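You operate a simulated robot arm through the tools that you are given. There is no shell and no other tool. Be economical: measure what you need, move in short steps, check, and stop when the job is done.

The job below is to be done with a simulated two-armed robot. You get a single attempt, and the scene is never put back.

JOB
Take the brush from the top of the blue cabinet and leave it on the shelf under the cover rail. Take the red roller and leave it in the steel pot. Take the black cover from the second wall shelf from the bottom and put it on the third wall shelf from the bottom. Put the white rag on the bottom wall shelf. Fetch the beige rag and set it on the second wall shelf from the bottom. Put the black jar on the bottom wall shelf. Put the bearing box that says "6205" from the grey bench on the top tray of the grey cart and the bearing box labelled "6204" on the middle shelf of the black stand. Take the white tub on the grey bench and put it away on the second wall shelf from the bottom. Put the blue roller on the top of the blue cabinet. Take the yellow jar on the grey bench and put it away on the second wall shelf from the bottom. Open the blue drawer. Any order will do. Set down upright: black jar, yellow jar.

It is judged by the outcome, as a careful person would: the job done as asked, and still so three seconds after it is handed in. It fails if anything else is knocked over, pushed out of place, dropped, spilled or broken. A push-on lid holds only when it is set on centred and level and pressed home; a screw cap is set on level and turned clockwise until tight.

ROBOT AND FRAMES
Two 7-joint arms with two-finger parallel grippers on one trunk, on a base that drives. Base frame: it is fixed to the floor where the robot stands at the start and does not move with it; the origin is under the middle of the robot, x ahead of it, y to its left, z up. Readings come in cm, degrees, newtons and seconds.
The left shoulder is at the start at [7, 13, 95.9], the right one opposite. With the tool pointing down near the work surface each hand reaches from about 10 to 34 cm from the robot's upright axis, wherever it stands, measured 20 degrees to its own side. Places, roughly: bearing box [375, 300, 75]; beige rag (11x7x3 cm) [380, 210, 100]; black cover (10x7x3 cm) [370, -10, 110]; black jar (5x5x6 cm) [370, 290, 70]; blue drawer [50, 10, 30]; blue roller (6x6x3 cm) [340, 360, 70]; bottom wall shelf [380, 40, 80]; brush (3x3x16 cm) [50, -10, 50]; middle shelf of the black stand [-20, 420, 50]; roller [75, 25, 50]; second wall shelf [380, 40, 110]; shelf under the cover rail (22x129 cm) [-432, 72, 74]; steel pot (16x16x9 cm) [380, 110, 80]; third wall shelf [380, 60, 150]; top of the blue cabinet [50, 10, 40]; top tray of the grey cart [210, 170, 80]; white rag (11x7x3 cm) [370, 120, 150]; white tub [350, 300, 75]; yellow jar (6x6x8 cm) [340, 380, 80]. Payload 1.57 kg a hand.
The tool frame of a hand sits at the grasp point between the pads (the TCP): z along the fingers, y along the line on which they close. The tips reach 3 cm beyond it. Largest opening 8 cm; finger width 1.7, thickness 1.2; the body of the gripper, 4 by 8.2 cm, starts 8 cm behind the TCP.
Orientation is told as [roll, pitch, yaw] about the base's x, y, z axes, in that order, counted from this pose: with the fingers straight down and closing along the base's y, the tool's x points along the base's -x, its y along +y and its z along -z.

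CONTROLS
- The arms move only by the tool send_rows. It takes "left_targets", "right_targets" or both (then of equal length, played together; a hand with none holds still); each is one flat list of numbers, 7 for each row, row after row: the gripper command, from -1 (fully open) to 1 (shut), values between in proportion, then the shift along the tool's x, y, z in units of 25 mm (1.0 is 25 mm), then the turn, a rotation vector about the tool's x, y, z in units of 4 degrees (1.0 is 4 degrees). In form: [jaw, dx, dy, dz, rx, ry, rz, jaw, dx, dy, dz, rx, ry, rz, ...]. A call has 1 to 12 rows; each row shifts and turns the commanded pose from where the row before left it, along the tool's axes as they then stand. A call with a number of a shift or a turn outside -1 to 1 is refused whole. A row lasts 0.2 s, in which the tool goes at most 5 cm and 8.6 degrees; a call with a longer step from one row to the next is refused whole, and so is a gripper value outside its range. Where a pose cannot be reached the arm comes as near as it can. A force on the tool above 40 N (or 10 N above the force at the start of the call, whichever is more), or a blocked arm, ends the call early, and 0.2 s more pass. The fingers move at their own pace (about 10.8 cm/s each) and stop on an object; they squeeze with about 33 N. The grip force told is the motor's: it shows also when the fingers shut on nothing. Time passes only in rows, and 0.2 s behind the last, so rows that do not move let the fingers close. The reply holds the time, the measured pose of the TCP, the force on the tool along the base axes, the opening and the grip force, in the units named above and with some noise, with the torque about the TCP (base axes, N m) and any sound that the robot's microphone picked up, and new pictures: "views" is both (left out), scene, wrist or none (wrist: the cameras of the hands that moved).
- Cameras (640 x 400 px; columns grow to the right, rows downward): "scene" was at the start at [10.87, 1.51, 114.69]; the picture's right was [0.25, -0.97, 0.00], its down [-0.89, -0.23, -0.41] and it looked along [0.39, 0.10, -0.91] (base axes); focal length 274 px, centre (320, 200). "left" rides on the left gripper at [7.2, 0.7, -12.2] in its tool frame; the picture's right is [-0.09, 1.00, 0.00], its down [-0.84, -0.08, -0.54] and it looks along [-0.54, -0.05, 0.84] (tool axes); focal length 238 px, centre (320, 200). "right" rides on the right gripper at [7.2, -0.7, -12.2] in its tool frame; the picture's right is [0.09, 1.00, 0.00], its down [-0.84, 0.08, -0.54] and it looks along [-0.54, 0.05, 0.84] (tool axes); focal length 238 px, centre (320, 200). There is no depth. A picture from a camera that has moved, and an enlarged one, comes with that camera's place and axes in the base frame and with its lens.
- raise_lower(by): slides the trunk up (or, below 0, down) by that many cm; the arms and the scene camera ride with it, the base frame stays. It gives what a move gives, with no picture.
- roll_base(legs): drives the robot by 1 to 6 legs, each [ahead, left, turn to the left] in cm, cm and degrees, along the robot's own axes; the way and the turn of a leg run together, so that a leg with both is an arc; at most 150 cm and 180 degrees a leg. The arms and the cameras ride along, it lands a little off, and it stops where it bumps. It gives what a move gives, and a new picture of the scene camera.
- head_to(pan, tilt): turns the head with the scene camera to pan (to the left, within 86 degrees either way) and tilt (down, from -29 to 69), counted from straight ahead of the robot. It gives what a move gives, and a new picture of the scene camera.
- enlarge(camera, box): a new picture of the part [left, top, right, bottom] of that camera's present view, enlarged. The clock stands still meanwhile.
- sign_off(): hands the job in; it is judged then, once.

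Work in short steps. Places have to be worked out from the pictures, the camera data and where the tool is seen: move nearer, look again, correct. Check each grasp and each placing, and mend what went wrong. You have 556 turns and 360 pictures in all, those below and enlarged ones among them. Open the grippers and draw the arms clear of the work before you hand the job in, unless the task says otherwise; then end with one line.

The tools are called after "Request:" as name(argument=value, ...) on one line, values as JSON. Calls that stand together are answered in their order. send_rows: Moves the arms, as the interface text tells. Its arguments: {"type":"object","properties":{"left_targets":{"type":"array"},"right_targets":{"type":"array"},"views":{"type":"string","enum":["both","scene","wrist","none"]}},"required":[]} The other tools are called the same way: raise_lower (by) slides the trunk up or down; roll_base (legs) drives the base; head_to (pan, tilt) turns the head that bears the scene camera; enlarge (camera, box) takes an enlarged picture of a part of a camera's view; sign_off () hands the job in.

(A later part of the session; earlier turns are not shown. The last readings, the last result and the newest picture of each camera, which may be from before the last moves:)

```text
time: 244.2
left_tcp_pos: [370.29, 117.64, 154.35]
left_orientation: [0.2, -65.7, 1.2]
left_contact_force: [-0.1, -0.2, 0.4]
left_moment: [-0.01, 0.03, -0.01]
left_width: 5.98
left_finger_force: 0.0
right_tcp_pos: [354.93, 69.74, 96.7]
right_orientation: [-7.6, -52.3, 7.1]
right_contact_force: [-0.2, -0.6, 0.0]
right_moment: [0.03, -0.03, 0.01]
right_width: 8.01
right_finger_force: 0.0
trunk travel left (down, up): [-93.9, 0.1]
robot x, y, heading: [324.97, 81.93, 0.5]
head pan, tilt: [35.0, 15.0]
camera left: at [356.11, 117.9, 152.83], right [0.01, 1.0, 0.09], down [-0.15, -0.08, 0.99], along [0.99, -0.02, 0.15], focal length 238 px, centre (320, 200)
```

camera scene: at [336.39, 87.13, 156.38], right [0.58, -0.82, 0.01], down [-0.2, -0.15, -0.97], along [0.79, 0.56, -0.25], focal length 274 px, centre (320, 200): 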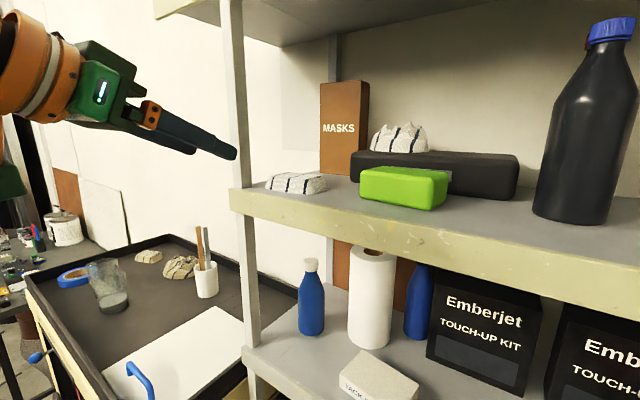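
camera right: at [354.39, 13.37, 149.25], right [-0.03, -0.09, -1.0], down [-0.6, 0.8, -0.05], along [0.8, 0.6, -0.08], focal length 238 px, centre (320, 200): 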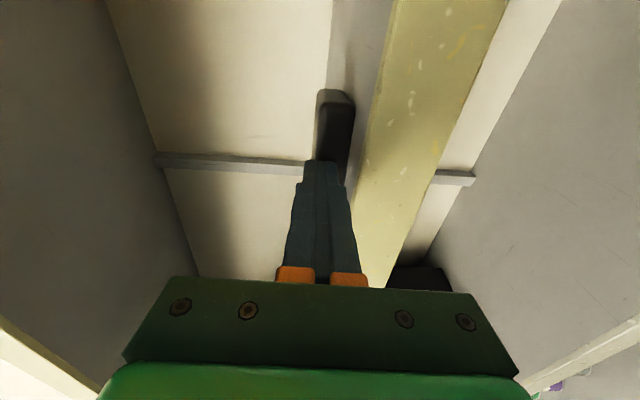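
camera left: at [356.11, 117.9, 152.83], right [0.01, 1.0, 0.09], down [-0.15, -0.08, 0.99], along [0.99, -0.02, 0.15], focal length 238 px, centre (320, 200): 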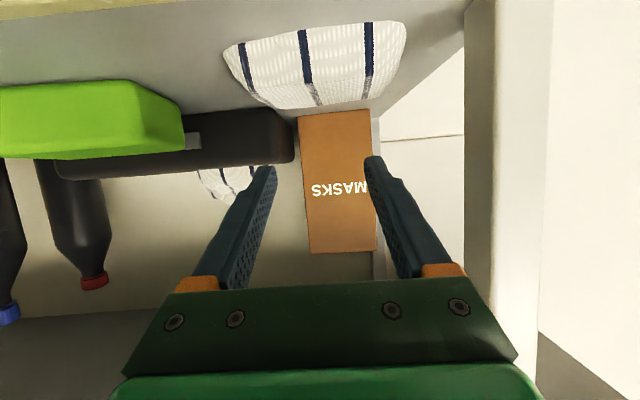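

The rag's rear is near x≈376 with free shelf behind. I extend 6.5 cm further, then lower the tips behind the rag.

Request:
send_rows(left_targets=[-0.5, -0.35, 0, 0.78, 0, 0, 0, -0.5, -0.35, 0, 0.78, 0, 0, 0, -0.5, -0.35, 0, 0.78, 0, 0, 0], views="none")

Request:
send_rows(left_targets=[-0.5, 0.5, 0, 0.23, 0, 0, 0, -0.5, 0.5, 0, 0.23, 0, 0, 0, -0.5, 0.5, 0, 0.23, 0, 0, 0, -0.5, 0.45, 0, 0.21, 0, 0, 0], views="both")

```text
time: 245.0
left_tcp_pos: [369.79, 117.73, 154.48]
left_orientation: [0.4, -65.9, 1.3]
left_contact_force: [-0.2, -0.4, 0.3]
left_moment: [0.02, -0.03, 0.01]
left_width: 6.01
left_finger_force: 0.1
left hand out of reach, approached as far as the arm can: row 1, 2, 3
right_tcp_pos: [354.8, 69.67, 96.79]
right_orientation: [-7.7, -52.3, 7.0]
right_contact_force: [0.1, -0.5, 0.1]
right_moment: [-0.03, 0.05, 0.03]
right_width: 7.97
right_finger_force: 0.1
trunk travel left (down, up): [-93.9, 0.1]
robot x, y, heading: [324.64, 81.34, 0.4]
head pan, tilt: [35.0, 15.0]
```

```text
time: 246.0
left_tcp_pos: [369.86, 117.77, 150.19]
left_orientation: [0.4, -67.7, 1.3]
left_contact_force: [2.5, 2.5, 9.2]
left_moment: [-0.08, -0.28, 0.03]
left_width: 5.98
left_finger_force: 0.0
right_tcp_pos: [354.78, 69.59, 96.77]
right_orientation: [-7.7, -52.4, 7.1]
right_contact_force: [-0.4, 0.4, -0.5]
right_moment: [0.03, -0.01, 0.02]
right_width: 7.98
right_finger_force: 0.0
trunk travel left (down, up): [-93.9, 0.1]
robot x, y, heading: [324.85, 81.61, 0.2]
head pan, tilt: [35.0, 15.0]
stopped in row 4 (left hand): the force on the tool passed its limit at 52 N (the readings are from after the stop); the commanded pose is now the measured one
camera scene: at [337.53, 86.98, 156.29], right [0.58, -0.82, 0.0], down [-0.21, -0.15, -0.97], along [0.79, 0.56, -0.26], focal length 274 px, centre (320, 200)
camera left: at [355.88, 118.09, 148.18], right [0.01, 1.0, 0.09], down [-0.18, -0.09, 0.98], along [0.98, -0.02, 0.18], focal length 238 px, centre (320, 200)
```

scene: 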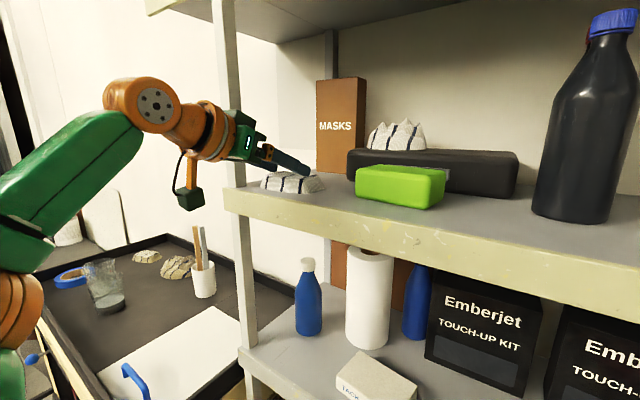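
left: 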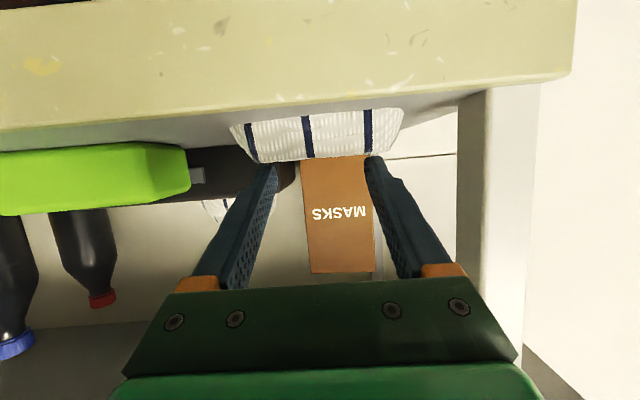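

The tips came down on the rag's top (reach limit). Since they are pressing lightly on it, I try dragging it back by friction, 3 cm.

Request:
send_rows(left_targets=[-0.5, 0.18, 0, -0.36, 0, 0, 0, -0.5, 0.17, 0, -0.37, 0, 0, 0, -0.5, 0.16, 0, -0.37, 0, 0, 0], views="both")

```text
time: 246.8
left_tcp_pos: [367.1, 117.42, 150.09]
left_orientation: [0.8, -67.4, 0.9]
left_contact_force: [9.6, 0.5, 23.9]
left_moment: [-0.4, -0.78, 0.1]
left_width: 5.95
left_finger_force: 0.0
right_tcp_pos: [354.79, 69.38, 96.73]
right_orientation: [-7.4, -52.3, 6.8]
right_contact_force: [-0.6, 0.7, -0.4]
right_moment: [-0.02, 0.0, 0.01]
right_width: 8.0
right_finger_force: 0.0
trunk travel left (down, up): [-93.9, 0.1]
robot x, y, heading: [325.01, 81.92, 0.3]
head pan, tilt: [35.0, 15.0]
camera scene: at [337.8, 86.52, 156.3], right [0.58, -0.82, 0.0], down [-0.21, -0.15, -0.97], along [0.79, 0.56, -0.26], focal length 274 px, centre (320, 200)
camera left: at [353.15, 117.61, 148.15], right [0.01, 1.0, 0.09], down [-0.18, -0.09, 0.98], along [0.98, -0.02, 0.18], focal length 238 px, centre (320, 200)
```

scene: 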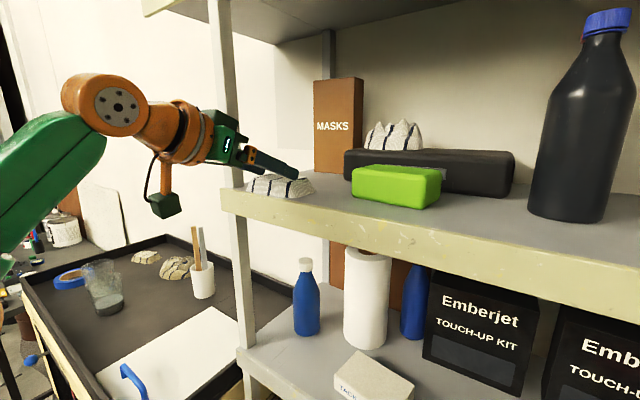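
left: 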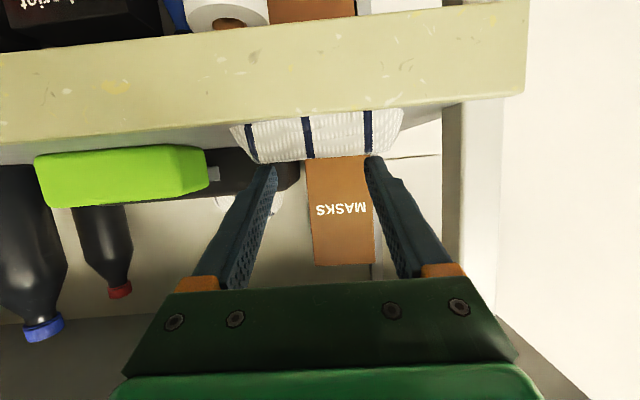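

The rag moves with the fingers. I drag 3.6 cm further with a slight drift to the right, away from the post.

Request:
send_rows(left_targets=[-0.5, 0.13, -0.08, -0.35, 0, 0, 0, -0.5, 0.13, -0.08, -0.35, 0, 0, 0, -0.5, 0.13, -0.08, -0.35, 0, 0, 0, -0.5, 0.12, -0.08, -0.3, 0, 0, 0], views="both")

```text
time: 247.8
left_tcp_pos: [362.16, 116.83, 150.06]
left_orientation: [0.7, -67.1, 1.0]
left_contact_force: [0.3, -0.4, 0.2]
left_moment: [0.02, -0.02, 0.02]
left_width: 6.05
left_finger_force: 0.1
right_tcp_pos: [354.06, 69.83, 96.96]
right_orientation: [-7.8, -52.8, 7.0]
right_contact_force: [-0.6, 0.4, -0.2]
right_moment: [-0.01, -0.02, 0.03]
right_width: 7.99
right_finger_force: 0.0
trunk travel left (down, up): [-93.9, 0.1]
robot x, y, heading: [324.52, 81.6, 0.5]
head pan, tilt: [35.0, 15.0]
camera scene: at [336.4, 86.85, 156.32], right [0.58, -0.82, 0.0], down [-0.2, -0.15, -0.97], along [0.79, 0.56, -0.25], focal length 274 px, centre (320, 200)
camera left: at [348.18, 117.09, 148.06], right [0.01, 1.0, 0.09], down [-0.17, -0.09, 0.98], along [0.99, -0.02, 0.17], focal length 238 px, centre (320, 200)
```

scene: 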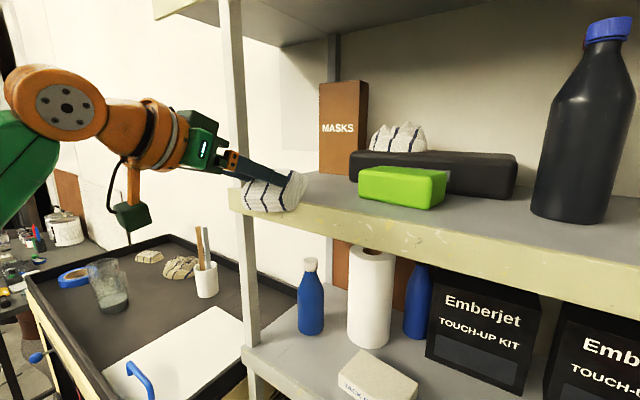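
left: 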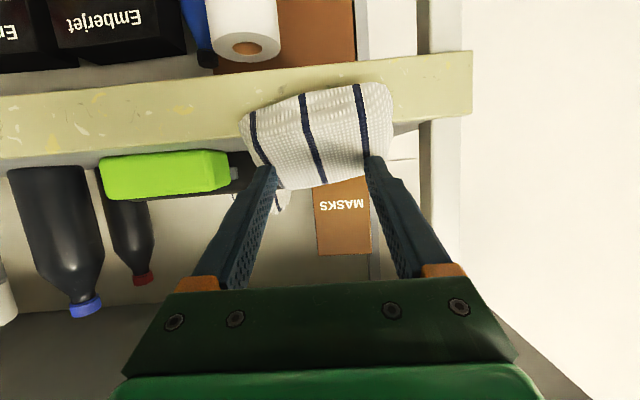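

The rag seems to be tipping at the edge. Time stands still while I enlarge, so I inspect it.

Request:
enlarge(camera="scene", box=[180, 120, 380, 245])

Request:
enlarge(camera="left", box=[200, 60, 440, 210])

```text
3.20 times, centred on (280, 182) of scene
camera zoom: at [336.4, 86.85, 156.32], right [0.58, -0.82, 0.0], down [-0.2, -0.15, -0.97], along [0.79, 0.56, -0.25], focal length 877 px, centre (448, 256)
```

zoom: 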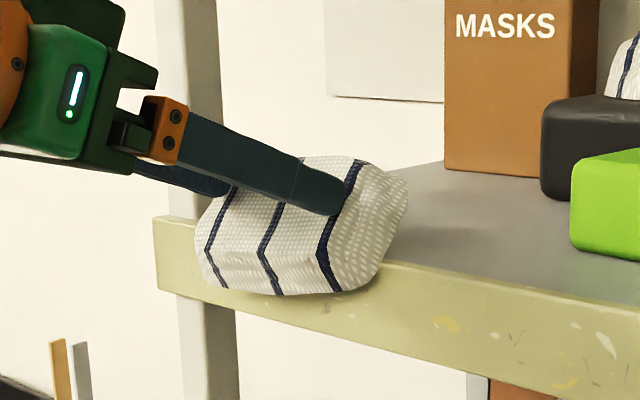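

```text
2.67 times, centred on (320, 135) of left
camera zoom: at [348.18, 117.09, 148.06], right [0.01, 1.0, 0.09], down [-0.17, -0.09, 0.98], along [0.99, -0.02, 0.17], focal length 636 px, centre (320, 373)
```

zoom: 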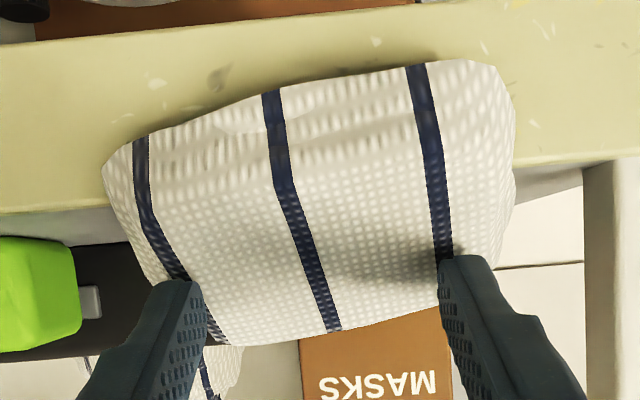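

The rag is tipping over the edge. I push straight forward right away to shove it back onto the shelf.

Request:
send_rows(left_targets=[-0.5, -0.38, 0, 0.92, 0, 0, 0, -0.5, -0.38, 0, 0.92, 0, 0, 0], views="both")

```text
time: 248.4
left_tcp_pos: [367.99, 116.82, 150.21]
left_orientation: [0.6, -67.3, 1.0]
left_contact_force: [-2.4, -0.8, 5.5]
left_moment: [-0.14, -0.09, -0.09]
left_width: 6.04
left_finger_force: 0.1
right_tcp_pos: [354.57, 69.58, 96.81]
right_orientation: [-7.6, -52.5, 7.0]
right_contact_force: [-0.5, 0.0, -0.3]
right_moment: [0.02, 0.01, 0.0]
right_width: 7.99
right_finger_force: 0.0
trunk travel left (down, up): [-93.9, 0.1]
robot x, y, heading: [325.06, 81.84, 0.4]
head pan, tilt: [35.0, 15.0]
camera scene: at [337.28, 86.82, 156.31], right [0.58, -0.82, 0.0], down [-0.21, -0.15, -0.97], along [0.79, 0.56, -0.26], focal length 274 px, centre (320, 200)
camera left: at [353.92, 116.99, 148.26], right [0.01, 1.0, 0.09], down [-0.17, -0.09, 0.98], along [0.98, -0.02, 0.17], focal length 238 px, centre (320, 200)
```

scene: 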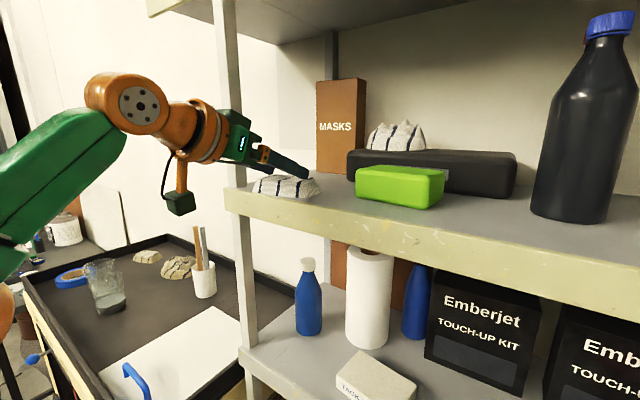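
left: 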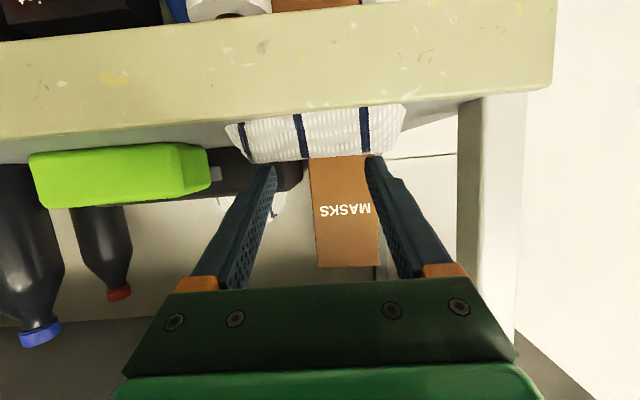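

Saved: the rag lies flat again under the fingertips. I check its position relative to the edge.

Request:
enlarge(camera="scene", box=[200, 150, 360, 250])

```text
4.00 times, centred on (280, 200) of scene
camera zoom: at [337.28, 86.82, 156.31], right [0.58, -0.82, 0.0], down [-0.21, -0.15, -0.97], along [0.79, 0.56, -0.26], focal length 1096 px, centre (480, 200)
```

zoom: 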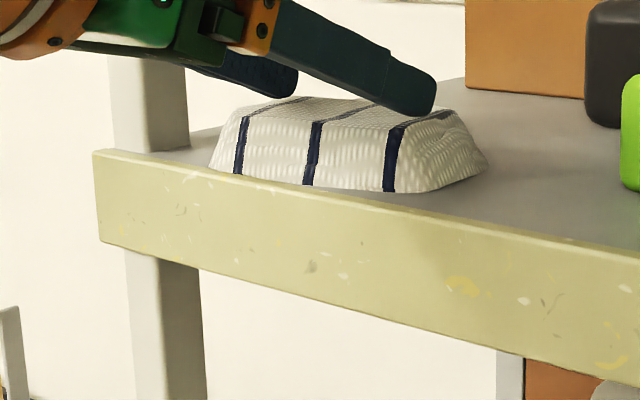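

The rag's front is 1–1.5 cm behind the edge. I lift, move 1.5 cm further back on the rag, press lightly and drag again, stopping before tipping.

Request:
send_rows(left_targets=[-0.5, -0.74, 0, -0.31, 0, 0, 0, -0.5, -0.22, 0, 0.55, 0, 0, 0, -0.5, 0.35, 0, 0.15, 0, 0, 0, -0.5, 0.3, 0, 0.12, 0, 0, 0], views="none")

```text
time: 249.4
left_tcp_pos: [369.61, 117.21, 150.25]
left_orientation: [0.2, -67.3, 1.5]
left_contact_force: [0.1, 0.5, -0.8]
left_moment: [0.01, -0.01, 0.0]
left_width: 5.98
left_finger_force: 0.0
right_tcp_pos: [354.8, 69.67, 96.65]
right_orientation: [-7.8, -52.3, 7.1]
right_contact_force: [0.2, 0.2, 0.5]
right_moment: [0.01, 0.05, 0.0]
right_width: 7.99
right_finger_force: 0.1
trunk travel left (down, up): [-93.9, 0.1]
robot x, y, heading: [324.95, 81.7, 0.3]
head pan, tilt: [35.0, 15.0]
```

Request:
send_rows(left_targets=[-0.5, 0.18, 0, 0.07, 0, 0, 0, -0.5, 0.17, -0.05, -0.37, 0, 0, 0, -0.5, 0.16, -0.05, -0.37, 0, 0, 0], views="scene")

Request:
enlarge(camera="scene", box=[200, 150, 360, 250])

```text
time: 250.3
left_tcp_pos: [368.0, 116.36, 150.21]
left_orientation: [0.5, -68.3, 1.1]
left_contact_force: [3.1, -0.9, 7.2]
left_moment: [-0.14, -0.25, 0.06]
left_width: 5.91
left_finger_force: 0.1
right_tcp_pos: [354.83, 69.58, 96.67]
right_orientation: [-7.6, -52.5, 7.0]
right_contact_force: [-0.5, 0.5, 0.5]
right_moment: [-0.02, 0.02, 0.02]
right_width: 8.0
right_finger_force: 0.0
trunk travel left (down, up): [-93.9, 0.1]
robot x, y, heading: [324.84, 81.4, 0.4]
head pan, tilt: [35.0, 15.0]
stopped in row 3 (left hand): the force on the tool passed its limit at 41 N (the readings are from after the stop); the commanded pose is now the measured one
camera scene: at [337.67, 86.79, 156.24], right [0.58, -0.82, 0.0], down [-0.21, -0.15, -0.97], along [0.79, 0.56, -0.26], focal length 274 px, centre (320, 200)
```

scene: 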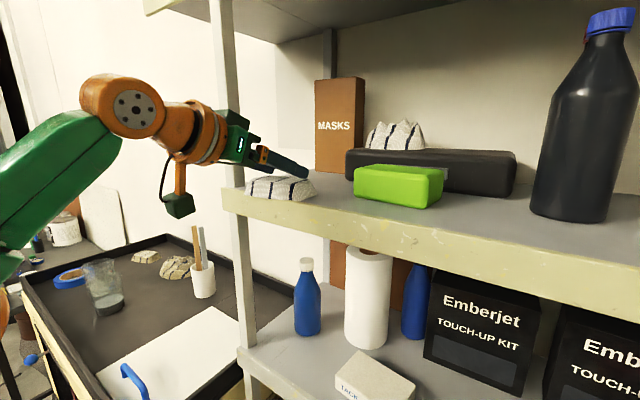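

```text
4.00 times, centred on (280, 200) of scene
camera zoom: at [337.67, 86.79, 156.24], right [0.58, -0.82, 0.0], down [-0.21, -0.15, -0.97], along [0.79, 0.56, -0.26], focal length 1096 px, centre (480, 200)
```

zoom: 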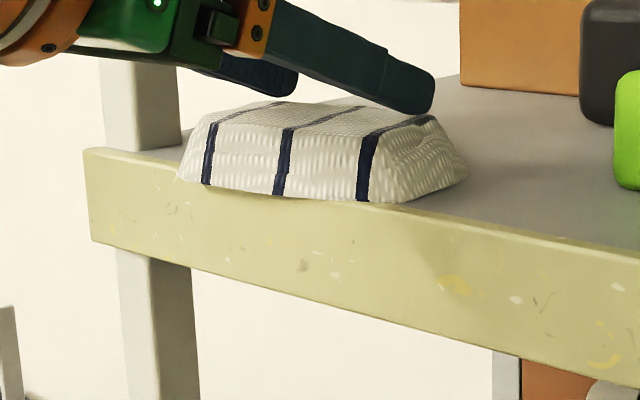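

The rag's left part overhangs ~1 cm, the right lags. I re-press 2 cm further right and drag 2 cm more, gently.

Request:
send_rows(left_targets=[-0.5, -0.4, 0, -0.15, 0, 0, 0, -0.5, -0.05, -0.8, 0.12, 0, 0, 0, -0.5, 0.33, 0, 0.13, 0, 0, 0, -0.5, 0.17, 0, 0.06, 0, 0, 0, -0.5, 0.14, 0, -0.36, 0, 0, 0, -0.5, 0.14, 0, -0.36, 0, 0, 0], views="scene")

Request:
enlarge(camera="scene", box=[200, 150, 360, 250])

```text
time: 251.7
left_tcp_pos: [366.61, 114.08, 150.15]
left_orientation: [0.7, -68.4, 0.8]
left_contact_force: [13.2, 3.3, 32.0]
left_moment: [-0.22, -1.05, 0.13]
left_width: 6.05
left_finger_force: 0.9
right_tcp_pos: [354.86, 69.43, 96.66]
right_orientation: [-7.3, -52.3, 6.7]
right_contact_force: [-0.4, -0.7, -0.1]
right_moment: [-0.03, -0.01, 0.02]
right_width: 8.01
right_finger_force: 0.1
trunk travel left (down, up): [-93.9, 0.1]
robot x, y, heading: [324.98, 81.71, 0.5]
head pan, tilt: [35.0, 15.0]
camera scene: at [337.91, 86.58, 156.32], right [0.58, -0.82, 0.0], down [-0.21, -0.15, -0.97], along [0.79, 0.56, -0.26], focal length 274 px, centre (320, 200)
```

scene: 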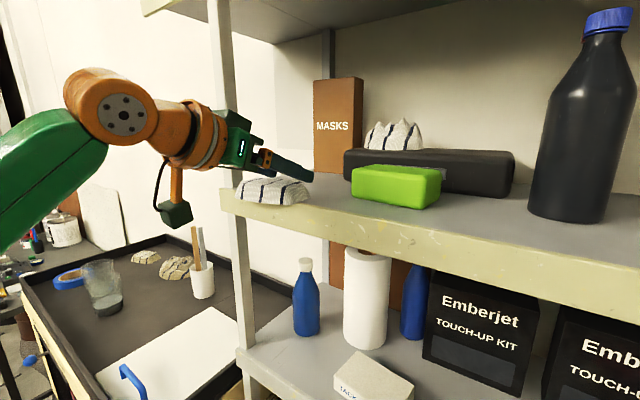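

```text
4.00 times, centred on (280, 200) of scene
camera zoom: at [337.91, 86.58, 156.32], right [0.58, -0.82, 0.0], down [-0.21, -0.15, -0.97], along [0.79, 0.56, -0.26], focal length 1096 px, centre (480, 200)
```

zoom: 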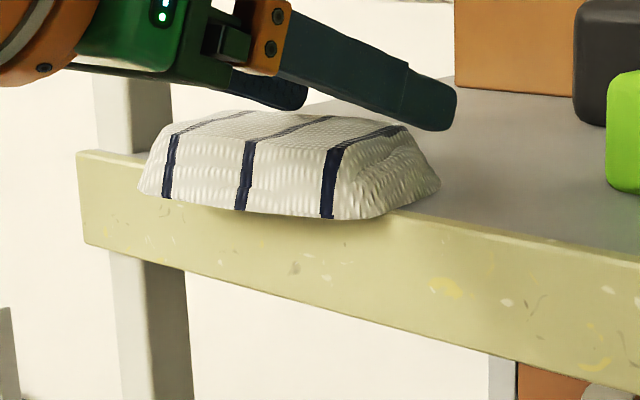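

Average overhang is now ≈2.5 cm. I lift the fingers straight off and check it stays.

Request:
send_rows(left_targets=[-0.5, -0.2, 0, -0.08, 0, 0, 0, -0.5, -0.6, 0, -0.25, 0, 0, 0, -0.5, -0.7, 0, -0.28, 0, 0, 0], views="scene")

Request:
enlarge(camera="scene", box=[200, 150, 360, 250])

```text
time: 252.5
left_tcp_pos: [366.39, 114.6, 153.89]
left_orientation: [0.6, -67.8, 1.1]
left_contact_force: [-1.0, 0.1, 0.7]
left_moment: [0.01, 0.01, 0.01]
left_width: 5.98
left_finger_force: 0.1
right_tcp_pos: [354.87, 69.51, 96.63]
right_orientation: [-7.6, -52.3, 7.1]
right_contact_force: [0.1, 0.5, 0.3]
right_moment: [-0.01, 0.01, -0.01]
right_width: 8.01
right_finger_force: 0.0
trunk travel left (down, up): [-93.9, 0.1]
robot x, y, heading: [324.65, 81.61, 0.4]
head pan, tilt: [35.0, 15.0]
camera scene: at [337.66, 86.86, 156.27], right [0.58, -0.82, 0.0], down [-0.21, -0.15, -0.97], along [0.79, 0.56, -0.26], focal length 274 px, centre (320, 200)
```

scene: 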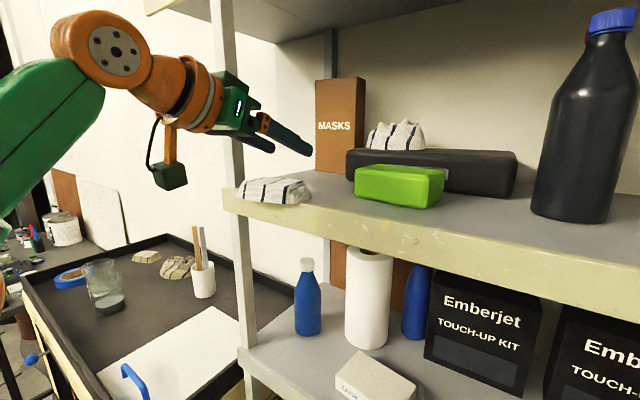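

```text
4.00 times, centred on (280, 200) of scene
camera zoom: at [337.66, 86.86, 156.27], right [0.58, -0.82, 0.0], down [-0.21, -0.15, -0.97], along [0.79, 0.56, -0.26], focal length 1096 px, centre (480, 200)
```

zoom: 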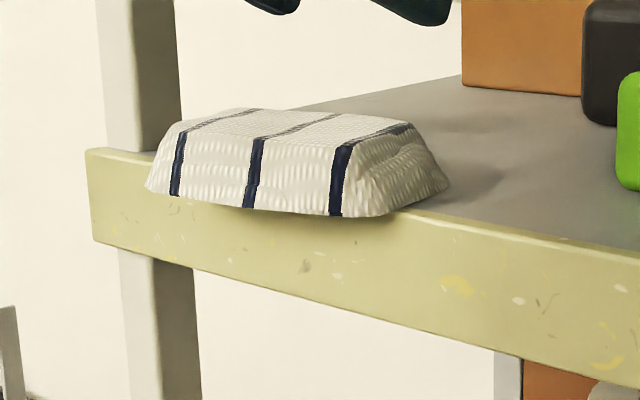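

Stable, overhang ≈2.7 cm at its middle. I back off and turn the left hand to horizontal, rolled 90°.

Request:
roll_base(legs=[[-20, 0, 0]])

Request:
send_rows(left_targets=[-0.25, 0, 0, 0, 0, -1, 1, -0.25, 0, 0, 0, 0, -1, 1, -0.25, 0, 0, 0, 0, -1, 1, -0.25, 0, 0, 0, 0, -1, 1, -0.25, 0, 0, 0, 0, -1, 1, -0.25, 0, 0, 0, 0, 0, 1, -0.25, 0, 0, 0, 0, 0, 1, -0.25, 0, 0, 0, 0, 0, 1, -0.25, 0, 0, 0, 0, 0, 1, -0.25, 0, 0, 0, 0, 0, 1, -0.25, 0, 0, 0, 0, 0, 1, -0.25, 0, 0, 0, 0, 0, 1], views="none")

Request:
send_rows(left_targets=[-0.25, 0, 0, 0, 0, 0, 1, -0.25, 0, 0, 0, 0, 0, 1, -0.25, 0, 0, 0, 0, 0, 1, -0.25, 0, 0, 0, 0, 0, 1, -0.25, 0, 0, 0, 0, 0, 1, -0.25, 0, 0, 0, 0, 0, 1, -0.25, 0, 0, 0, 0, 0, 1, -0.25, 0, 0, 0, 0, 0, 1, -0.25, 0, 0, 0, 0, 0, 1, -0.25, 0, 0, 0, 0, 0, 1], views="wrist")

```text
time: 254.1
left_tcp_pos: [346.92, 114.58, 153.81]
left_orientation: [0.3, -67.7, 1.4]
left_contact_force: [1.1, -0.1, 0.4]
left_moment: [0.03, 0.02, 0.0]
left_width: 5.99
left_finger_force: 0.0
right_tcp_pos: [335.02, 69.56, 96.59]
right_orientation: [-7.7, -52.1, 7.0]
right_contact_force: [0.0, -0.4, -0.6]
right_moment: [-0.01, 0.01, -0.04]
right_width: 8.0
right_finger_force: 0.1
trunk travel left (down, up): [-93.9, 0.1]
robot x, y, heading: [304.86, 81.53, 0.2]
head pan, tilt: [35.0, 15.0]
camera scene: at [318.13, 86.92, 156.23], right [0.58, -0.82, 0.0], down [-0.22, -0.15, -0.96], along [0.79, 0.56, -0.26], focal length 274 px, centre (320, 200)
```

scene: 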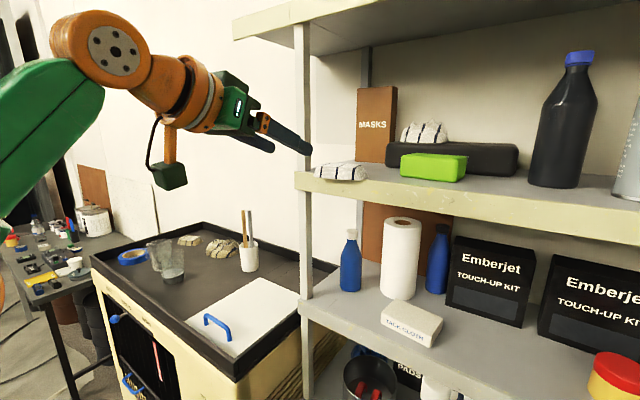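

```text
time: 256.7
left_tcp_pos: [346.36, 114.5, 153.85]
left_orientation: [86.6, -42.3, -89.6]
left_contact_force: [0.0, 0.3, -0.6]
left_moment: [-0.02, -0.02, -0.01]
left_width: 4.96
left_finger_force: 0.0
right_tcp_pos: [334.81, 69.66, 96.72]
right_orientation: [-7.6, -52.1, 7.1]
right_contact_force: [0.1, 1.0, -0.3]
right_moment: [0.01, 0.02, 0.0]
right_width: 8.0
right_finger_force: 0.1
trunk travel left (down, up): [-93.9, 0.1]
robot x, y, heading: [304.69, 81.41, 0.6]
head pan, tilt: [35.0, 15.0]
```

```text
time: 258.9
left_tcp_pos: [346.11, 114.6, 154.05]
left_orientation: [87.7, -2.3, -91.8]
left_contact_force: [0.5, -0.7, 0.1]
left_moment: [-0.02, 0.02, 0.01]
left_width: 5.0
left_finger_force: 0.1
right_tcp_pos: [334.68, 69.52, 96.77]
right_orientation: [-7.6, -52.4, 7.1]
right_contact_force: [0.1, -0.1, -0.1]
right_moment: [0.0, 0.03, 0.04]
right_width: 8.02
right_finger_force: 0.0
trunk travel left (down, up): [-93.9, 0.1]
robot x, y, heading: [304.96, 81.48, 0.1]
head pan, tilt: [35.0, 15.0]
camera left: at [334.39, 122.13, 154.75], right [0.04, -0.05, 1.0], down [-0.57, -0.82, -0.02], along [0.82, -0.57, -0.06], focal length 238 px, centre (320, 200)
```

left: 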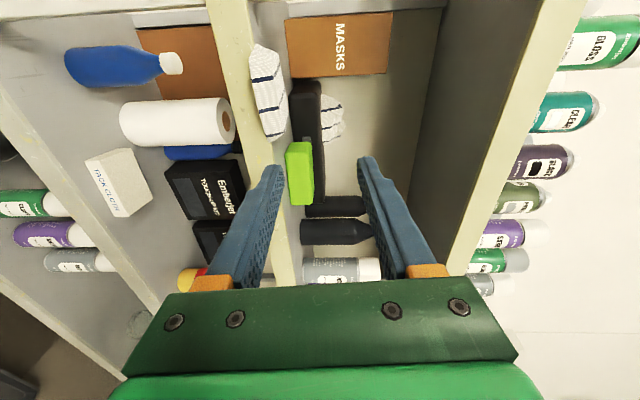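

I yaw the hand 8° to face the rag squarely, lower the trunk 6.5 cm and drive 8 cm closer.

Request:
send_rows(left_targets=[-0.25, 0, 0, 0, 0, 1, 0, -0.25, 0, 0, 0, 0, 1, 0], views="none")

Request:
raise_lower(by=-6.3)

Request:
roll_base(legs=[[8.5, 0, 0]])

Request:
send_rows(left_targets=[-0.25, 0, 0, 0, 0, 0, 0], views="wrist")

```text
time: 259.5
left_tcp_pos: [346.18, 114.54, 154.02]
left_orientation: [87.2, -2.0, -83.8]
left_contact_force: [-0.5, 0.3, -0.3]
left_moment: [0.0, 0.03, 0.03]
left_width: 5.0
left_finger_force: 0.0
right_tcp_pos: [334.64, 69.41, 96.78]
right_orientation: [-7.7, -52.4, 6.9]
right_contact_force: [0.0, 0.7, 0.2]
right_moment: [0.05, 0.0, 0.04]
right_width: 8.0
right_finger_force: 0.1
trunk travel left (down, up): [-93.9, 0.1]
robot x, y, heading: [305.33, 81.6, 0.4]
head pan, tilt: [35.0, 15.0]
```

```text
time: 260.6
left_tcp_pos: [346.21, 114.56, 147.71]
left_orientation: [87.3, -2.1, -83.9]
left_contact_force: [0.9, -0.5, 0.3]
left_moment: [-0.03, -0.05, -0.01]
left_width: 5.03
left_finger_force: 0.0
right_tcp_pos: [334.62, 69.47, 90.33]
right_orientation: [-7.8, -52.3, 7.0]
right_contact_force: [0.1, -0.1, -0.1]
right_moment: [-0.02, 0.0, -0.02]
right_width: 7.98
right_finger_force: 0.1
trunk travel left (down, up): [-87.6, 6.4]
robot x, y, heading: [304.61, 81.11, 0.3]
head pan, tilt: [35.0, 15.0]
```

```text
time: 261.6
left_tcp_pos: [353.8, 114.67, 147.8]
left_orientation: [87.6, -2.1, -83.8]
left_contact_force: [-1.2, 0.9, -0.1]
left_moment: [-0.02, 0.04, 0.01]
left_width: 4.99
left_finger_force: 0.0
right_tcp_pos: [342.72, 69.66, 90.63]
right_orientation: [-7.7, -52.7, 7.2]
right_contact_force: [-0.6, -0.6, -0.2]
right_moment: [-0.01, -0.03, 0.02]
right_width: 7.99
right_finger_force: 0.0
trunk travel left (down, up): [-87.6, 6.4]
robot x, y, heading: [313.54, 81.39, 0.1]
head pan, tilt: [35.0, 15.0]
camera scene: at [325.14, 86.98, 150.06], right [0.58, -0.82, 0.0], down [-0.21, -0.15, -0.97], along [0.79, 0.56, -0.25], focal length 274 px, centre (320, 200)
```

scene: 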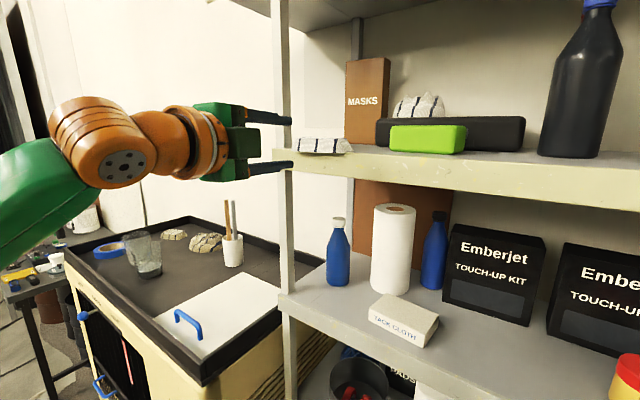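

```text
time: 262.0
left_tcp_pos: [354.62, 114.75, 147.69]
left_orientation: [87.3, -2.1, -83.7]
left_contact_force: [-0.3, 1.0, 0.6]
left_moment: [-0.01, -0.01, 0.02]
left_width: 5.01
left_finger_force: 0.0
right_tcp_pos: [343.2, 69.76, 90.42]
right_orientation: [-7.8, -52.3, 7.2]
right_contact_force: [-0.5, 1.0, 0.3]
right_moment: [-0.02, 0.01, -0.01]
right_width: 8.0
right_finger_force: 0.1
trunk travel left (down, up): [-87.6, 6.4]
robot x, y, heading: [313.21, 81.37, 0.9]
head pan, tilt: [35.0, 15.0]
camera left: at [341.88, 120.51, 148.58], right [0.05, -0.05, 1.0], down [-0.45, -0.89, -0.02], along [0.89, -0.45, -0.07], focal length 238 px, centre (320, 200)
```

left: 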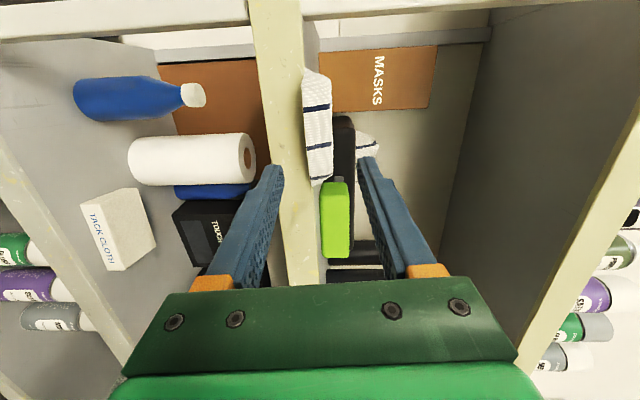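

Aligned. I advance 8.2 cm so the fingers straddle the overhang, and check before closing.

Request:
send_rows(left_targets=[-0.25, 0.05, 0.02, 0.82, 0, 0, 0, -0.25, 0.05, 0.02, 0.82, 0, 0, 0, -0.25, 0.05, 0.02, 0.82, 0, 0, 0, -0.25, 0.05, 0.02, 0.82, 0, 0, 0], views="wrist")

```text
time: 263.0
left_tcp_pos: [362.69, 116.15, 147.56]
left_orientation: [87.3, -1.9, -83.7]
left_contact_force: [-0.3, 0.7, -0.5]
left_moment: [-0.02, -0.02, -0.01]
left_width: 5.03
left_finger_force: 0.2
right_tcp_pos: [343.27, 69.64, 90.42]
right_orientation: [-7.8, -52.3, 7.2]
right_contact_force: [0.6, -0.1, 0.3]
right_moment: [0.01, 0.0, -0.02]
right_width: 8.0
right_finger_force: 0.2
trunk travel left (down, up): [-87.6, 6.4]
robot x, y, heading: [313.17, 81.76, 0.4]
head pan, tilt: [35.0, 15.0]
camera left: at [349.96, 121.86, 148.44], right [0.05, -0.05, 1.0], down [-0.45, -0.89, -0.02], along [0.89, -0.45, -0.07], focal length 238 px, centre (320, 200)
```

left: 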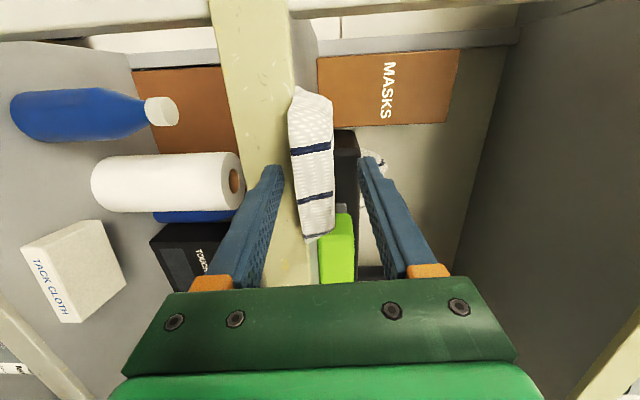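

Centred on the rag. Closing.

Request:
send_rows(left_targets=[0.1, 0, 0, 0, 0, 0, 0, 1, 0, 0, 0, 0, 0, 0, 1, 0, 0, 0, 0, 0, 0, 1, 0, 0, 0, 0, 0, 0], views="wrist")

```text
time: 264.0
left_tcp_pos: [362.7, 116.07, 147.46]
left_orientation: [87.3, -2.1, -83.7]
left_contact_force: [1.1, 0.6, 2.3]
left_moment: [0.15, -0.11, -0.01]
left_width: 2.23
left_finger_force: 33.0
right_tcp_pos: [343.18, 69.66, 90.5]
right_orientation: [-7.7, -52.2, 7.2]
right_contact_force: [-1.0, 0.0, 0.1]
right_moment: [0.0, -0.01, -0.02]
right_width: 8.0
right_finger_force: 0.0
trunk travel left (down, up): [-87.6, 6.4]
robot x, y, heading: [313.14, 81.8, 0.2]
head pan, tilt: [35.0, 15.0]
camera left: at [349.87, 121.89, 148.46], right [0.05, -0.05, 1.0], down [-0.45, -0.89, -0.02], along [0.89, -0.45, -0.07], focal length 238 px, centre (320, 200)
```

left: 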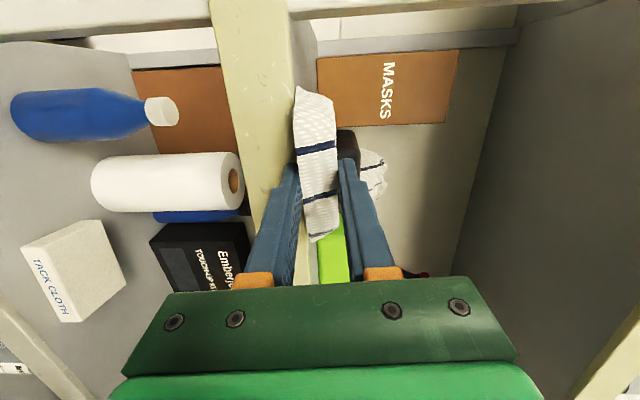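

Gripped (2.2 cm). I lift 2 cm and back off 25 cm, then check.

Request:
raise_lower(by=2.5)

Request:
roll_base(legs=[[-25, 0, 0]])

Request:
send_rows(left_targets=[1, 0, 0, 0, 0, 0, 0], views="wrist")

```text
time: 264.7
left_tcp_pos: [362.59, 115.99, 150.17]
left_orientation: [87.2, -2.0, -83.6]
left_contact_force: [0.1, -0.4, -0.4]
left_moment: [0.01, 0.01, -0.01]
left_width: 2.26
left_finger_force: 33.2
right_tcp_pos: [343.31, 69.69, 92.94]
right_orientation: [-7.7, -52.3, 7.2]
right_contact_force: [-0.5, 0.9, -0.9]
right_moment: [0.0, 0.01, -0.01]
right_width: 8.03
right_finger_force: 0.0
trunk travel left (down, up): [-90.1, 3.9]
robot x, y, heading: [312.98, 81.48, 0.3]
head pan, tilt: [35.0, 15.0]
```

```text
time: 266.6
left_tcp_pos: [338.41, 115.83, 149.89]
left_orientation: [87.1, -2.0, -83.9]
left_contact_force: [1.1, -0.4, -0.5]
left_moment: [-0.02, 0.02, 0.0]
left_width: 2.22
left_finger_force: 33.0
right_tcp_pos: [318.45, 69.4, 92.84]
right_orientation: [-7.7, -52.2, 6.9]
right_contact_force: [0.2, -0.5, 0.5]
right_moment: [0.02, 0.03, 0.01]
right_width: 8.01
right_finger_force: 0.0
trunk travel left (down, up): [-90.1, 3.9]
robot x, y, heading: [288.2, 81.21, 0.4]
head pan, tilt: [35.0, 15.0]
camera scene: at [301.58, 86.85, 152.44], right [0.57, -0.82, 0.0], down [-0.21, -0.15, -0.97], along [0.79, 0.56, -0.26], focal length 274 px, centre (320, 200)
```

scene: 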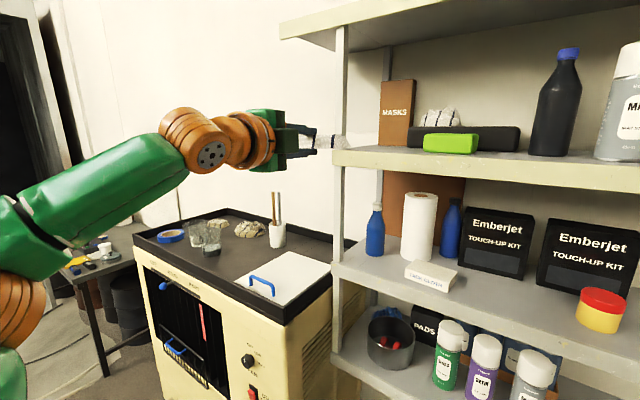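

```text
time: 267.0
left_tcp_pos: [337.9, 115.78, 149.99]
left_orientation: [87.4, -2.0, -83.9]
left_contact_force: [0.3, 0.2, -0.5]
left_moment: [0.0, 0.02, 0.03]
left_width: 2.25
left_finger_force: 33.2
right_tcp_pos: [318.25, 69.44, 92.97]
right_orientation: [-7.8, -52.4, 6.9]
right_contact_force: [0.2, 0.4, 0.2]
right_moment: [0.03, -0.03, 0.04]
right_width: 8.0
right_finger_force: 0.0
trunk travel left (down, up): [-90.1, 3.9]
robot x, y, heading: [288.77, 81.62, -0.4]
head pan, tilt: [35.0, 15.0]
camera left: at [325.19, 121.62, 150.95], right [0.05, -0.05, 1.0], down [-0.45, -0.89, -0.02], along [0.89, -0.45, -0.07], focal length 238 px, centre (320, 200)
```

left: 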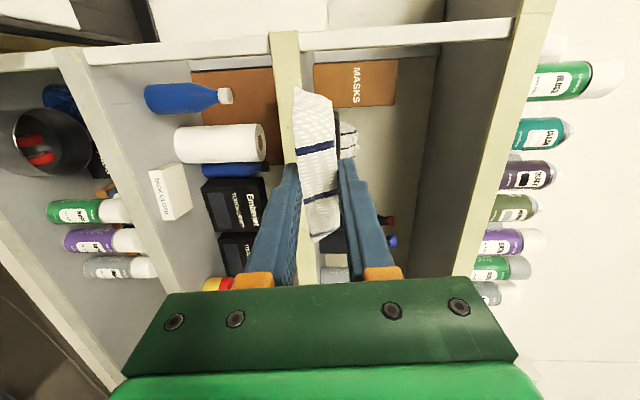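

The rag is held firmly. I move right to y≈-34 (left hand at y≈0), then lower the trunk toward the bottom shelf.

Request:
roll_base(legs=[[0, -115, 0]])

Request:
raise_lower(by=-66)

Request:
head_to(pan=25, tilt=10)

Request:
send_rows(left_targets=[1, 0, 0, 0, 0, 0, 0], views="wrist")

```text
time: 272.8
left_tcp_pos: [338.74, 1.61, 150.04]
left_orientation: [87.4, -2.1, -82.8]
left_contact_force: [0.2, 0.4, -0.9]
left_moment: [-0.02, 0.05, -0.03]
left_width: 2.21
left_finger_force: 32.9
right_tcp_pos: [319.86, -45.16, 92.99]
right_orientation: [-7.7, -52.3, 8.2]
right_contact_force: [0.8, 0.0, 0.0]
right_moment: [0.05, -0.01, -0.01]
right_width: 8.01
right_finger_force: 0.1
trunk travel left (down, up): [-90.1, 3.9]
robot x, y, heading: [289.75, -33.7, 1.2]
head pan, tilt: [35.0, 15.0]
camera scene: at [302.46, -28.03, 152.48], right [0.59, -0.81, 0.0], down [-0.21, -0.15, -0.97], along [0.78, 0.57, -0.26], focal length 274 px, centre (320, 200)
```

scene: 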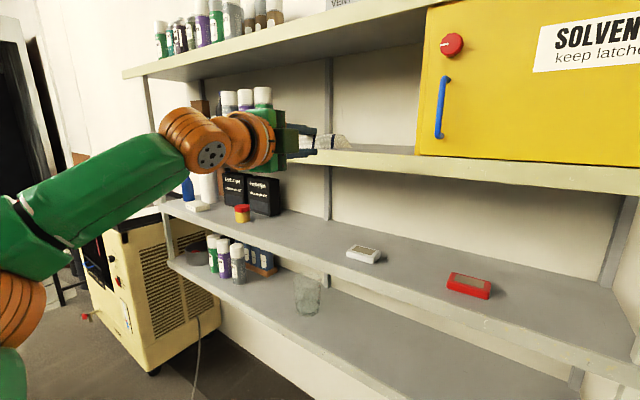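

```text
refused: -66 is not a number from -40 to 40
```

```text
time: 273.6
left_tcp_pos: [338.69, 1.52, 149.89]
left_orientation: [87.3, -2.1, -82.7]
left_contact_force: [-0.9, 0.5, -1.1]
left_moment: [-0.02, 0.02, -0.03]
left_width: 2.24
left_finger_force: 33.1
right_tcp_pos: [319.86, -45.32, 92.93]
right_orientation: [-7.9, -52.3, 8.1]
right_contact_force: [-0.3, -0.2, 0.1]
right_moment: [0.02, -0.02, 0.04]
right_width: 8.01
right_finger_force: 0.1
trunk travel left (down, up): [-90.1, 3.9]
robot x, y, heading: [290.26, -33.53, 1.4]
head pan, tilt: [25.0, 10.0]
camera scene: at [303.27, -29.55, 153.29], right [0.44, -0.9, 0.0], down [-0.16, -0.08, -0.98], along [0.88, 0.44, -0.17], focal length 274 px, centre (320, 200)
```

scene: 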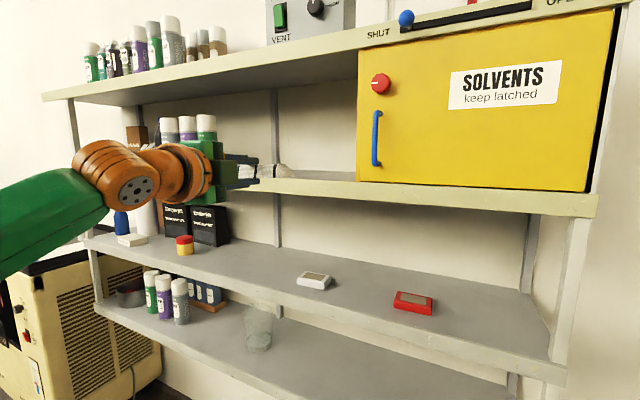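

```text
time: 273.9
left_tcp_pos: [338.71, 1.61, 149.98]
left_orientation: [87.4, -2.1, -82.7]
left_contact_force: [0.0, 0.2, -0.6]
left_moment: [0.03, 0.0, 0.0]
left_width: 2.22
left_finger_force: 33.0
right_tcp_pos: [320.01, -45.15, 93.11]
right_orientation: [-7.8, -52.3, 8.1]
right_contact_force: [-0.5, -0.6, -0.1]
right_moment: [0.01, 0.01, 0.03]
right_width: 7.99
right_finger_force: 0.1
trunk travel left (down, up): [-90.1, 3.9]
robot x, y, heading: [289.83, -33.65, 1.2]
head pan, tilt: [25.0, 10.0]
camera left: at [325.83, 7.14, 150.92], right [0.05, -0.05, 1.0], down [-0.43, -0.9, -0.02], along [0.9, -0.43, -0.07], focal length 238 px, centre (320, 200)
```

left: 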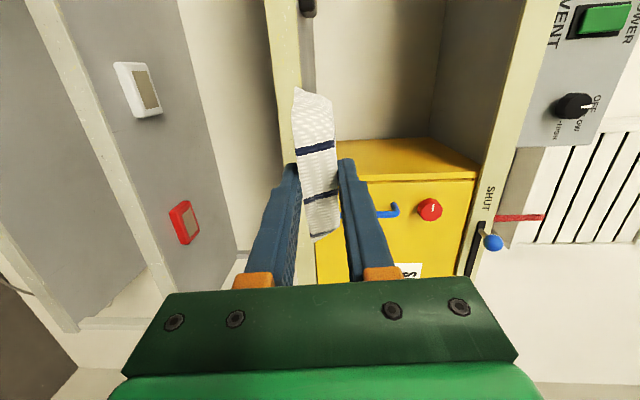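

I lower in two steps and view again.

Request:
raise_lower(by=-40)

Request:
raise_lower(by=-26)

Request:
roll_base(legs=[[14, 0, -1.2]])

Request:
send_rows(left_targets=[1, 0, 0, 0, 0, 0, 0], views="wrist")

```text
time: 277.8
left_tcp_pos: [338.63, 1.51, 110.01]
left_orientation: [87.2, -2.0, -82.7]
left_contact_force: [0.5, 0.0, -0.4]
left_moment: [-0.03, 0.02, 0.03]
left_width: 2.2
left_finger_force: 33.1
right_tcp_pos: [319.9, -45.17, 53.0]
right_orientation: [-7.9, -52.3, 8.1]
right_contact_force: [0.1, -0.2, 0.4]
right_moment: [-0.03, 0.0, 0.03]
right_width: 8.0
right_finger_force: 0.0
trunk travel left (down, up): [-50.1, 43.9]
robot x, y, heading: [289.81, -33.65, 1.8]
head pan, tilt: [25.0, 10.0]
```

```text
time: 280.4
left_tcp_pos: [338.7, 1.54, 84.06]
left_orientation: [87.3, -2.2, -82.7]
left_contact_force: [0.5, 0.5, -0.9]
left_moment: [-0.01, 0.03, 0.01]
left_width: 2.23
left_finger_force: 33.0
right_tcp_pos: [319.97, -45.25, 26.95]
right_orientation: [-7.8, -52.3, 8.1]
right_contact_force: [-0.2, 0.4, 0.5]
right_moment: [0.0, 0.02, -0.03]
right_width: 7.99
right_finger_force: 0.1
trunk travel left (down, up): [-24.1, 69.9]
robot x, y, heading: [289.67, -33.71, 1.4]
head pan, tilt: [25.0, 10.0]
```

```text
time: 281.8
left_tcp_pos: [353.36, 0.64, 84.02]
left_orientation: [87.3, -2.2, -84.0]
left_contact_force: [-0.7, -0.3, -0.6]
left_moment: [-0.02, 0.0, 0.01]
left_width: 2.22
left_finger_force: 33.0
right_tcp_pos: [333.55, -45.71, 27.06]
right_orientation: [-7.9, -52.4, 6.8]
right_contact_force: [0.9, -0.3, 0.3]
right_moment: [0.0, -0.02, 0.01]
right_width: 8.01
right_finger_force: 0.0
trunk travel left (down, up): [-24.1, 69.9]
robot x, y, heading: [303.82, -33.66, 0.1]
head pan, tilt: [25.0, 10.0]
camera scene: at [317.2, -29.71, 87.29], right [0.42, -0.91, 0.0], down [-0.16, -0.07, -0.98], along [0.89, 0.42, -0.17], focal length 274 px, centre (320, 200)
```

scene: 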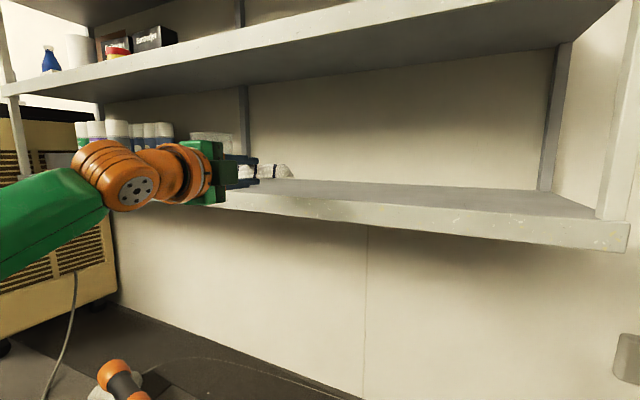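

```text
time: 282.2
left_tcp_pos: [353.23, 0.6, 83.96]
left_orientation: [87.2, -1.9, -83.9]
left_contact_force: [0.4, -0.7, -0.9]
left_moment: [-0.01, -0.01, 0.0]
left_width: 2.23
left_finger_force: 32.7
right_tcp_pos: [333.5, -45.77, 26.98]
right_orientation: [-7.9, -52.3, 6.9]
right_contact_force: [-0.7, -0.8, -0.9]
right_moment: [-0.02, 0.01, 0.01]
right_width: 8.01
right_finger_force: 0.0
trunk travel left (down, up): [-24.1, 69.9]
robot x, y, heading: [303.59, -33.63, -0.2]
head pan, tilt: [25.0, 10.0]
camera left: at [340.56, 6.46, 84.93], right [0.05, -0.05, 1.0], down [-0.45, -0.89, -0.02], along [0.89, -0.45, -0.07], focal length 238 px, centre (320, 200)
```

left: 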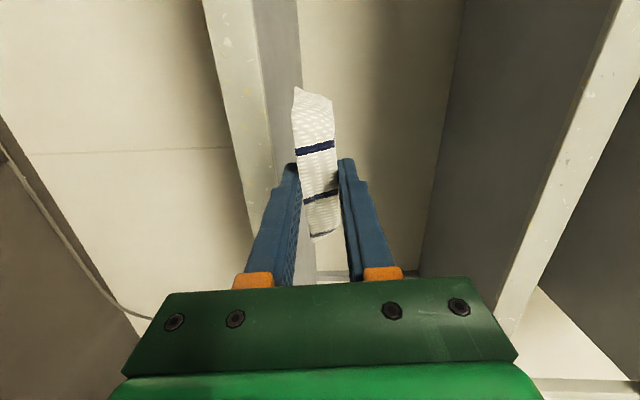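

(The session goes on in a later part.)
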